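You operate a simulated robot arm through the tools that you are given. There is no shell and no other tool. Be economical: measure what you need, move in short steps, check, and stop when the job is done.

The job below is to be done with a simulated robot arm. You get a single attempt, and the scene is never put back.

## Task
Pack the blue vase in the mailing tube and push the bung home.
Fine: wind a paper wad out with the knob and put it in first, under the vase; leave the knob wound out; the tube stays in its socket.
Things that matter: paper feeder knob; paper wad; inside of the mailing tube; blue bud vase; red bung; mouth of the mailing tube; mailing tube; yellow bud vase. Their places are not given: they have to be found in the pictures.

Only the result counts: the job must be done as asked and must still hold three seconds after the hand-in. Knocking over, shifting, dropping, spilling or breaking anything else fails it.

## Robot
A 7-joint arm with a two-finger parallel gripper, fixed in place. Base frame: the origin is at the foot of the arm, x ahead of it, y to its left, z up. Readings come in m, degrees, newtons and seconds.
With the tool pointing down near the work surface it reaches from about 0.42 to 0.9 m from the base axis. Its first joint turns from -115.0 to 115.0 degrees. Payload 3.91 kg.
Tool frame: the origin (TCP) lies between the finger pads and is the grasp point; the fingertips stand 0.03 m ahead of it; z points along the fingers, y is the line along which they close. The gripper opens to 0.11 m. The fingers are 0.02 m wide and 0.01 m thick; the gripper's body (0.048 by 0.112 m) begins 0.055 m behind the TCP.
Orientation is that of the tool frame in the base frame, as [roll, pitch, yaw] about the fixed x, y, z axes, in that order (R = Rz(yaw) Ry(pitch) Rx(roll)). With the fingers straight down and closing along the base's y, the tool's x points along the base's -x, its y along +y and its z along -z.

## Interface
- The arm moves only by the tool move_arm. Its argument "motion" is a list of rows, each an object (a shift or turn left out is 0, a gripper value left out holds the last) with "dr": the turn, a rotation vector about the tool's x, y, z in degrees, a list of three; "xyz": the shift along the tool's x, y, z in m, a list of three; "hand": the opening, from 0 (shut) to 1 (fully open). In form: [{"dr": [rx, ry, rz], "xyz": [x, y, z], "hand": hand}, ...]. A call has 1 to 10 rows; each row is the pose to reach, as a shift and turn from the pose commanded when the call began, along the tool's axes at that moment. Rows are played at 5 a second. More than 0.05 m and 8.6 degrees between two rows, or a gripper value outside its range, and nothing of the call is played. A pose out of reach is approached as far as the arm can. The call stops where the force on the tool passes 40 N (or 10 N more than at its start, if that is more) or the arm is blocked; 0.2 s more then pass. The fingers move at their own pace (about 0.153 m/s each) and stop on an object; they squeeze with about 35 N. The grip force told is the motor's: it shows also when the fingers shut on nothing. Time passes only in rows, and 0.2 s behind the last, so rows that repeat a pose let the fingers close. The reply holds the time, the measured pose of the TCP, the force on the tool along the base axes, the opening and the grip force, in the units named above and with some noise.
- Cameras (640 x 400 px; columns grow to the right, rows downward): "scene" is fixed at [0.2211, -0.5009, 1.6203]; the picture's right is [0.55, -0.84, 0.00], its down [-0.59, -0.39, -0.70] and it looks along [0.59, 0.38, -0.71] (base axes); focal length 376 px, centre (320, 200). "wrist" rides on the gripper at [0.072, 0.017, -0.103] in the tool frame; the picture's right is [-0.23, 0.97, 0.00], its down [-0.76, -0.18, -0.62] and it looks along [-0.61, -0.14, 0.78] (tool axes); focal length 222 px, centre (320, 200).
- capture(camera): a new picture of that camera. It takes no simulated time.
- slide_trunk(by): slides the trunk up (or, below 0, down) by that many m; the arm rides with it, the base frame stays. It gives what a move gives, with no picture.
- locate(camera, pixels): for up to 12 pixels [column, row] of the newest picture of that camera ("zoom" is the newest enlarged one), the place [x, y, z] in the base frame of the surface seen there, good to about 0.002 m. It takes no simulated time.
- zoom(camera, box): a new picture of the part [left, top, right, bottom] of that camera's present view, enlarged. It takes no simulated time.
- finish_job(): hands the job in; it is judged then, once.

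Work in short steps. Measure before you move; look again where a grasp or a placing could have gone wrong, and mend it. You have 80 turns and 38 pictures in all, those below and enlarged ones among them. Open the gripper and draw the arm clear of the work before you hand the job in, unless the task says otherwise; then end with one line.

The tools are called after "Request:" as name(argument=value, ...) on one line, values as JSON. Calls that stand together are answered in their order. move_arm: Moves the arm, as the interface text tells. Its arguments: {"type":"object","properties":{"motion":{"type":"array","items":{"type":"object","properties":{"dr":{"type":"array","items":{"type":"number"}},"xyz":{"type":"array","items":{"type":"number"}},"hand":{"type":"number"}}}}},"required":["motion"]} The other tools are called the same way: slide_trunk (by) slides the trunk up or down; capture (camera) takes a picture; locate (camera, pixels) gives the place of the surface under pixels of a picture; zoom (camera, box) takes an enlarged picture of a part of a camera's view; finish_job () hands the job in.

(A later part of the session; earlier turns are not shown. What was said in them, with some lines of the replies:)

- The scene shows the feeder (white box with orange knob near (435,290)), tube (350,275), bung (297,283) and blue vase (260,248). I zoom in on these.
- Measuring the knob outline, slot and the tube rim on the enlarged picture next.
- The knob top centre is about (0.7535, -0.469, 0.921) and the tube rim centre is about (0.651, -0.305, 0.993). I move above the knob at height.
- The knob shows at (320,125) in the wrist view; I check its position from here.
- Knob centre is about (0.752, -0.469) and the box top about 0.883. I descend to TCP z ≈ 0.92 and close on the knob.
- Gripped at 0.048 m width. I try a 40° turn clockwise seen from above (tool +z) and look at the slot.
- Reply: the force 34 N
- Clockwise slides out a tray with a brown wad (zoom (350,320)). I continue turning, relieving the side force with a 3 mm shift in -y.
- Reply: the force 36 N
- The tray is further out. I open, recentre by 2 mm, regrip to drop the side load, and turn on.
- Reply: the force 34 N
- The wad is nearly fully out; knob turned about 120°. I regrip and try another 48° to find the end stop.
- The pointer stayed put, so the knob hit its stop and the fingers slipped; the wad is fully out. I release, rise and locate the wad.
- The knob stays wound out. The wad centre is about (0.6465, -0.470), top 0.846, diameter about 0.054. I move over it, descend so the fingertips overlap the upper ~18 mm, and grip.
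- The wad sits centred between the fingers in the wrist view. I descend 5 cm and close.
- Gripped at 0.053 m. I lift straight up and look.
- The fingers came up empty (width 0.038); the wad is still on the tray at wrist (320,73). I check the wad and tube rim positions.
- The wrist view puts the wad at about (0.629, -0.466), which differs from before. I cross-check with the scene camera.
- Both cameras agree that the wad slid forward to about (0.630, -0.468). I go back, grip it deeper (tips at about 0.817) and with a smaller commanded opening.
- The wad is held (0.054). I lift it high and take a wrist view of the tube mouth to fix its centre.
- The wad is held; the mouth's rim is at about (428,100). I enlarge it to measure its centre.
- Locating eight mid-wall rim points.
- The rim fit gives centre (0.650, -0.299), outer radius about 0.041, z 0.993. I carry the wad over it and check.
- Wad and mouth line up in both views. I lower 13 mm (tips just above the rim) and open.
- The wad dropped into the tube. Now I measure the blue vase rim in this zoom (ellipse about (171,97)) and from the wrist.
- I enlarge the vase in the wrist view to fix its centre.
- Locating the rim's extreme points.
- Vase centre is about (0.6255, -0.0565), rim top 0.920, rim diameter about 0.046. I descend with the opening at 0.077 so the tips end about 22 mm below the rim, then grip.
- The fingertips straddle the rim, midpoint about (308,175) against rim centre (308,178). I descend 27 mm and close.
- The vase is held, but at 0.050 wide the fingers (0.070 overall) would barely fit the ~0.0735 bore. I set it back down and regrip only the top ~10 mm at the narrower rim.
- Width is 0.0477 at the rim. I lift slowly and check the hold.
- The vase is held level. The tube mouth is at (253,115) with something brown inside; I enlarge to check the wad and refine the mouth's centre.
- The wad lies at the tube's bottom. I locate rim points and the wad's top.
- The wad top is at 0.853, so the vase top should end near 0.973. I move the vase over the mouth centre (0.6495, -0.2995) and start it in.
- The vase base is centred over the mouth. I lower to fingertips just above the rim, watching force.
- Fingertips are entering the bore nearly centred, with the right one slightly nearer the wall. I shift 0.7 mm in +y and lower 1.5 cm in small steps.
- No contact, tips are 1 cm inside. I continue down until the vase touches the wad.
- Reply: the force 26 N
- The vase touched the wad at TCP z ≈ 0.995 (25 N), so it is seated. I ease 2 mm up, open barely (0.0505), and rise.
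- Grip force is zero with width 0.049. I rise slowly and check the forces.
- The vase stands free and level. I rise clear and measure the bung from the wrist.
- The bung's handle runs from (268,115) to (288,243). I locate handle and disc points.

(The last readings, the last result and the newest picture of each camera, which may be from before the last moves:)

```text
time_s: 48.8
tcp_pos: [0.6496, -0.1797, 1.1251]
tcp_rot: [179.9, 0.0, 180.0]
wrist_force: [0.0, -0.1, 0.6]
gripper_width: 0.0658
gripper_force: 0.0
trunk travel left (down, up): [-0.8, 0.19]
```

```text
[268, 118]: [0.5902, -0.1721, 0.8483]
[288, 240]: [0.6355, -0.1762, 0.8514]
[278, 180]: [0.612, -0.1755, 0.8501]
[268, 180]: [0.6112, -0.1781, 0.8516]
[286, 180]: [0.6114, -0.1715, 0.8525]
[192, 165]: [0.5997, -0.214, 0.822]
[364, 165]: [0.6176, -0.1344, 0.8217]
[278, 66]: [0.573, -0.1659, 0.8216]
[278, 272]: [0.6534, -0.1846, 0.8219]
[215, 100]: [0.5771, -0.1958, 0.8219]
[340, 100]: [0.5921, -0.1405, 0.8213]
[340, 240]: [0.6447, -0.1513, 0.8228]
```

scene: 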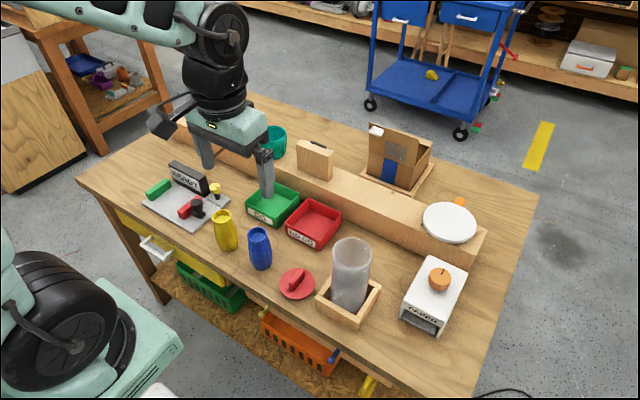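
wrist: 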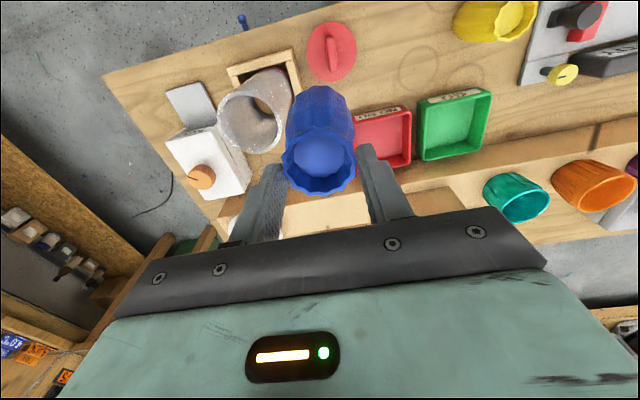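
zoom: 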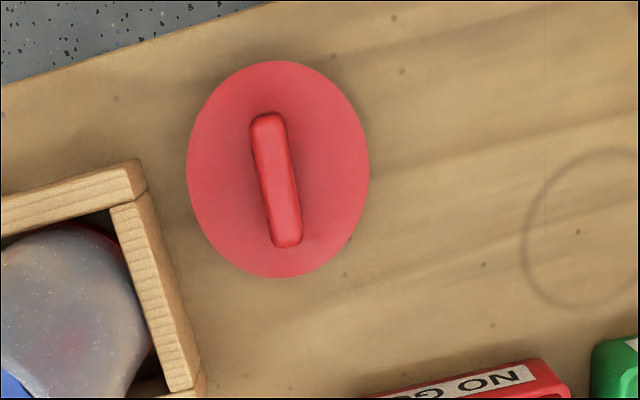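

Bung centre is (0.612, -0.1745), handle turned about -5°, handle top 0.851, disc top 0.822. I align, descend to tips at about 0.827 and grip the handle.

Request:
move_arm(motion=[{"xyz": [0.0376, 0.0045, 0.0], "dr": [0, 0, 5], "hand": 0.5}, {"xyz": [0.0376, 0.0045, 0.045], "dr": [0, 0, 5]}, {"xyz": [0.0376, 0.0045, 0.09], "dr": [0, 0, 5]}, {"xyz": [0.0376, 0.0045, 0.135], "dr": [0, 0, 5]}, {"xyz": [0.0376, 0.0045, 0.18], "dr": [0, 0, 5]}, {"xyz": [0.0376, 0.0045, 0.22], "dr": [0, 0, 5]}, {"xyz": [0.0376, 0.0045, 0.25], "dr": [0, 0, 5]}, {"xyz": [0.0376, 0.0045, 0.267], "dr": [0, 0, 5]}])

Request:
move_arm(motion=[{"hand": 0.0}, {"hand": 0}, {"hand": 0}, {"hand": 0}])

```text
time_s: 50.6
tcp_pos: [0.6135, -0.1754, 0.8575]
tcp_rot: [180.0, 0.1, 175.0]
wrist_force: [0.1, -0.1, 0.1]
gripper_width: 0.0551
gripper_force: 0.0
trunk travel left (down, up): [-0.8, 0.19]
```

```text
time_s: 51.6
tcp_pos: [0.613, -0.1741, 0.8589]
tcp_rot: [-179.9, -0.1, 175.0]
wrist_force: [0.5, 0.1, -0.7]
gripper_width: 0.0148
gripper_force: 34.8
trunk travel left (down, up): [-0.8, 0.19]
```

Gripped at 0.0148. I lift and check the bung's plug.

Request:
move_arm(motion=[{"xyz": [0, 0, -0.02]}, {"xyz": [0, 0, -0.06]}, {"xyz": [0, 0, -0.1]}, {"xyz": [0, 0, -0.14]}, {"xyz": [0, 0, -0.18]}, {"xyz": [0, 0, -0.22]}, {"xyz": [0, 0, -0.26]}])

Request:
zoom(camera="scene", box=[250, 150, 390, 270])

```text
time_s: 53.2
tcp_pos: [0.6113, -0.1764, 1.1195]
tcp_rot: [180.0, -0.1, 175.1]
wrist_force: [0.2, 0.4, -0.4]
gripper_width: 0.0153
gripper_force: 34.5
trunk travel left (down, up): [-0.8, 0.19]
```

```text
3.33 times, centred on (320, 210) of scene
```

zoom: 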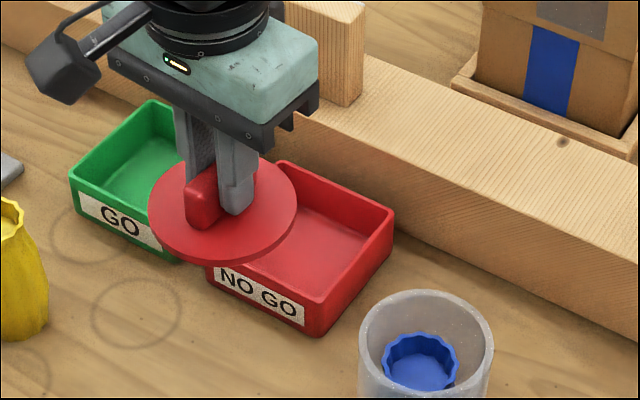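

The bung is held level. I carry it over the mouth centre and lower it to just above the rim.

Request:
move_arm(motion=[{"xyz": [-0.0161, -0.0404, 0]}, {"xyz": [-0.0322, -0.0808, 0]}, {"xyz": [-0.0483, -0.1212, 0]}, {"xyz": [-0.0483, -0.1212, 0.03]}, {"xyz": [-0.0483, -0.1212, 0.055]}])

Request:
zoom(camera="scene", box=[300, 190, 400, 290])

Request:
capture(camera="wrist")

```text
time_s: 54.4
tcp_pos: [0.6501, -0.3005, 1.0653]
tcp_rot: [180.0, 0.0, 175.0]
wrist_force: [-0.1, -0.3, -0.5]
gripper_width: 0.0151
gripper_force: 35.3
trunk travel left (down, up): [-0.8, 0.19]
```

```text
4.00 times, centred on (350, 240) of scene
```

zoom: 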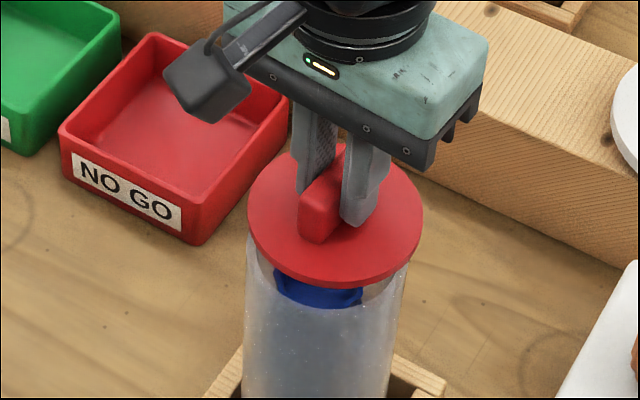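

```text
3 pictures are left
```

wrist: 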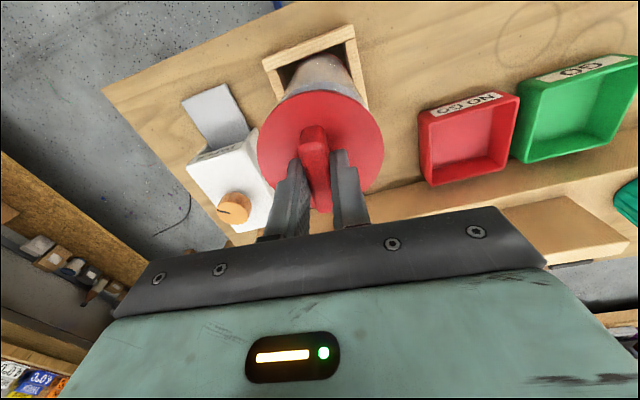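

It looks centred. I check by locating disc edge points on this wrist picture.

Request:
locate(camera="wrist", pixels=[[261, 145], [380, 138], [312, 92], [275, 110], [360, 105], [370, 175], [265, 165], [340, 96]])

```text
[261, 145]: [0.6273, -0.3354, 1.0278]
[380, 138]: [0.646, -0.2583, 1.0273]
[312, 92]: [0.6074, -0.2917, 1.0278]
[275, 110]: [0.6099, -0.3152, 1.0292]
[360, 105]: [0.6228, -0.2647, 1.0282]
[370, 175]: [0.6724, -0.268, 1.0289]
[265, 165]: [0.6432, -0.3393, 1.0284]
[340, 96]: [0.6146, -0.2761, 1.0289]
```

Disc centre is about (0.648, -0.2985). I correct by 1.5 mm and lower in small steps until contact.

Request:
move_arm(motion=[{"xyz": [-0.0016, -0.0009, 0.003]}, {"xyz": [-0.0016, -0.0009, 0.007]}, {"xyz": [-0.0016, -0.0009, 0.011]}, {"xyz": [-0.0016, -0.0009, 0.015]}, {"xyz": [-0.0016, -0.0009, 0.019]}, {"xyz": [-0.0016, -0.0009, 0.022]}])

```text
time_s: 55.8
tcp_pos: [0.6521, -0.3003, 1.0409]
tcp_rot: [-179.9, -0.1, 175.0]
wrist_force: [-0.2, 0.9, -0.3]
gripper_width: 0.0149
gripper_force: 34.8
trunk travel left (down, up): [-0.8, 0.19]
```

Still no contact, disc top about 1.005. I continue down until force appears.

Request:
move_arm(motion=[{"xyz": [0, 0, 0.002]}, {"xyz": [0, 0, 0.004]}, {"xyz": [0, 0, 0.006]}, {"xyz": [0, 0, 0.008]}, {"xyz": [0, 0, 0.01]}])

```text
time_s: 57.0
tcp_pos: [0.6517, -0.3004, 1.0366]
tcp_rot: [-180.0, 0.4, 174.9]
wrist_force: [-7.6, 3.0, 23.1]
gripper_width: 0.0148
gripper_force: 34.5
trunk travel left (down, up): [-0.8, 0.19]
stopped in row 5: the force on the tool passed its limit (the readings are from after the stop); the commanded pose is now the measured one
```

Contact at TCP 1.0366, disc top about 1.000. I look at whether the disc sits on the rim.

Request:
zoom(camera="scene", box=[310, 210, 400, 280])

Request:
locate(camera="zoom", pixels=[[200, 200], [300, 270], [380, 250], [420, 180], [400, 130], [330, 318], [300, 330]])

```text
5.71 times, centred on (355, 245) of scene
```

zoom: 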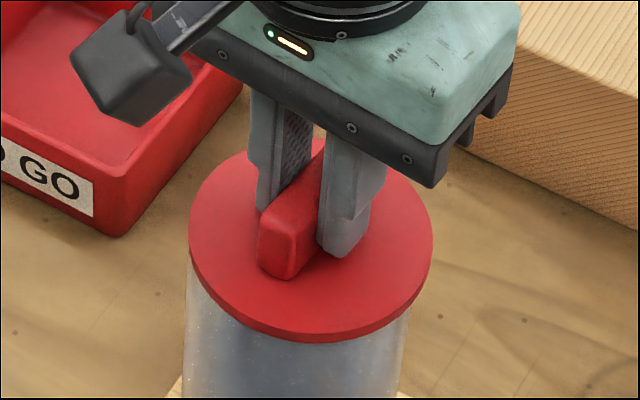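

```text
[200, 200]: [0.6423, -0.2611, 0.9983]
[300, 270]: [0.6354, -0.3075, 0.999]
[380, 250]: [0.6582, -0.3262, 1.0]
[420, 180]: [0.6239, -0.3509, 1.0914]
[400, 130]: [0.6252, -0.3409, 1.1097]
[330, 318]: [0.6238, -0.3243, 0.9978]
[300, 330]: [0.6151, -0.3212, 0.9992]
```

The disc top is at 0.999 and its underside about 0.994, right at rim level, slightly off to the right. I recentre by about 1.5 mm and press again to be sure it is home.

Request:
move_arm(motion=[{"xyz": [0.0011, 0.0014, 0]}, {"xyz": [0.0011, 0.0014, 0.001]}, {"xyz": [0.0011, 0.0014, 0.002]}, {"xyz": [0.0011, 0.0014, 0.003]}, {"xyz": [0.0011, 0.0014, 0.004]}, {"xyz": [0.0011, 0.0014, 0.005]}])

```text
time_s: 57.8
tcp_pos: [0.6525, -0.2995, 1.0361]
tcp_rot: [-179.8, 0.4, 175.0]
wrist_force: [-7.7, 1.3, 24.2]
gripper_width: 0.0148
gripper_force: 34.9
trunk travel left (down, up): [-0.8, 0.19]
stopped in row 3: the force on the tool passed its limit (the readings are from after the stop); the commanded pose is now the measured one
```

It is a hard stop, with -x side force remaining. I ease up 1 mm, shift 2 mm in -x and press again.

Request:
move_arm(motion=[{"xyz": [0.001, 0, -0.001]}, {"xyz": [0.002, 0, -0.001]}, {"xyz": [0.002, 0, 0]}, {"xyz": [0.002, 0, 0.001]}, {"xyz": [0.002, 0, 0.002]}, {"xyz": [0.002, 0, 0.003]}, {"xyz": [0.002, 0, 0.004]}])

```text
time_s: 59.0
tcp_pos: [0.6516, -0.3003, 1.0353]
tcp_rot: [-179.6, 0.7, 175.0]
wrist_force: [-5.1, 2.9, 21.6]
gripper_width: 0.0149
gripper_force: 34.8
trunk travel left (down, up): [-0.8, 0.19]
stopped in row 6: the force on the tool passed its limit (the readings are from after the stop); the commanded pose is now the measured one
```

It moved only slightly and may be slipping in the grip. I release, rise 4 cm, close the fingers and press on the handle's top instead.

Request:
move_arm(motion=[{"xyz": [0, 0, -0.001]}, {"xyz": [0, 0, -0.001], "hand": 0.4}, {"xyz": [0, 0, -0.001]}, {"xyz": [0, 0, -0.02]}, {"xyz": [0, 0, -0.04]}, {"xyz": [0, 0, -0.04], "hand": 0}, {"xyz": [0, 0, -0.04]}])

Request:
zoom(camera="scene", box=[310, 215, 400, 285])

Request:
locate(camera="zoom", pixels=[[200, 175], [300, 240], [380, 220], [420, 160], [400, 130], [330, 290], [260, 280], [290, 200], [320, 130], [300, 307], [300, 320]])

```text
time_s: 60.6
tcp_pos: [0.6508, -0.3007, 1.0751]
tcp_rot: [-179.8, 0.9, 175.0]
wrist_force: [0.0, 0.2, 0.5]
gripper_width: 0.0
gripper_force: 34.9
trunk travel left (down, up): [-0.8, 0.19]
```

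```text
5.71 times, centred on (355, 250) of scene
```

zoom: 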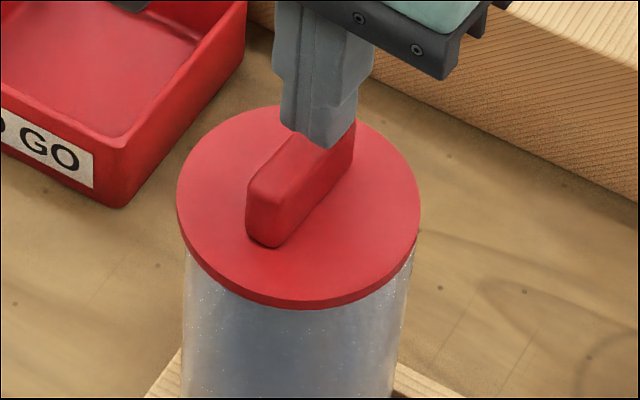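

```text
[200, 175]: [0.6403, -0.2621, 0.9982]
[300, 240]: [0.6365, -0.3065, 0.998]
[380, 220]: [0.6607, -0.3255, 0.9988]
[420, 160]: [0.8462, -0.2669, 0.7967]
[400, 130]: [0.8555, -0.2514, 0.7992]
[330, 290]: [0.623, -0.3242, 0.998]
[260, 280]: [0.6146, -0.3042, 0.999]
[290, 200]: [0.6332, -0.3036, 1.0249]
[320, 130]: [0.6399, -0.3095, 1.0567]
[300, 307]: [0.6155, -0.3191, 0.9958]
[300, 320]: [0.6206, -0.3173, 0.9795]
```

The disc lies level at 0.9985 with its underside on the rim. I press on the handle's top with closed fingers for a final push.

Request:
move_arm(motion=[{"xyz": [0.001, 0.001, 0.01]}, {"xyz": [0.001, 0.001, 0.015]}, {"xyz": [0.001, 0.001, 0.018]}, {"xyz": [0.001, 0.001, 0.02]}, {"xyz": [0.001, 0.001, 0.022]}, {"xyz": [0.001, 0.001, 0.024]}, {"xyz": [0.001, 0.001, 0.026]}, {"xyz": [0.001, 0.001, 0.028]}])

```text
time_s: 61.5
tcp_pos: [0.6528, -0.3001, 1.0607]
tcp_rot: [-179.5, 1.4, 175.0]
wrist_force: [-5.7, 2.8, 24.6]
gripper_width: 0.0003
gripper_force: 34.9
trunk travel left (down, up): [-0.8, 0.19]
stopped in row 4: the force on the tool passed its limit (the readings are from after the stop); the commanded pose is now the measured one
```

It is a hard stop with the bung flush on the rim, so it is home. I rise, open the gripper and withdraw clear.

Request:
move_arm(motion=[{"xyz": [0, 0, -0.02]}, {"xyz": [0, 0, -0.06]}, {"xyz": [0, 0, -0.1], "hand": 0.6}, {"xyz": [0, 0, -0.14]}, {"xyz": [0.03, 0.03, -0.15]}, {"xyz": [0.06, 0.06, -0.15]}, {"xyz": [0.09, 0.09, -0.15]}, {"xyz": [0.12, 0.12, -0.15]}, {"xyz": [0.14, 0.15, -0.15]}])

Request:
zoom(camera="scene", box=[290, 200, 470, 345])

Request:
locate(camera="zoom", pixels=[[165, 160], [200, 190], [260, 150], [210, 100], [215, 130]])

```text
time_s: 63.5
tcp_pos: [0.521, -0.1395, 1.2055]
tcp_rot: [-179.6, 1.1, 174.9]
wrist_force: [0.6, 0.5, -1.1]
gripper_width: 0.0659
gripper_force: 0.1
trunk travel left (down, up): [-0.8, 0.19]
```

```text
2.76 times, centred on (380, 272) of scene
```

zoom: 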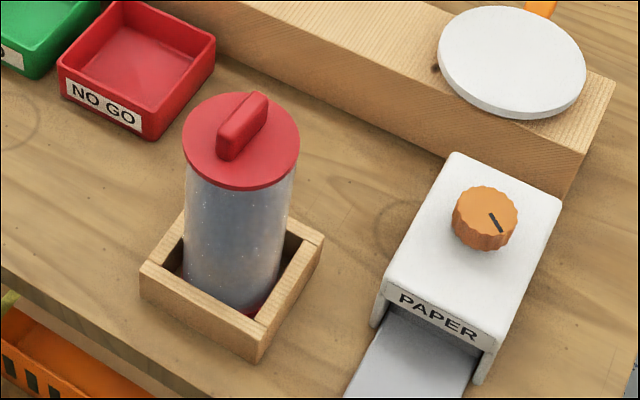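

```text
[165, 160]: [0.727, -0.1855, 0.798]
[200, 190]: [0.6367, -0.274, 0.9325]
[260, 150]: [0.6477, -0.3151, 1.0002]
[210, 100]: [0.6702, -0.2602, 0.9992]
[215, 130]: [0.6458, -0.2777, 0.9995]
```

The bung sits level on the tube with its top at about 0.9995, the tube is in its socket, and the knob is still wound out. The arm is clear, so I hand the job in.

Request:
finish_job()

```text
The job is handed in.
```

I packed the tube with the wad at the bottom and the blue vase on top, then pressed the bung down flush with the rim. The knob is still wound out, the tube is in its socket and the arm is clear; no verdict came back after the hand-in.
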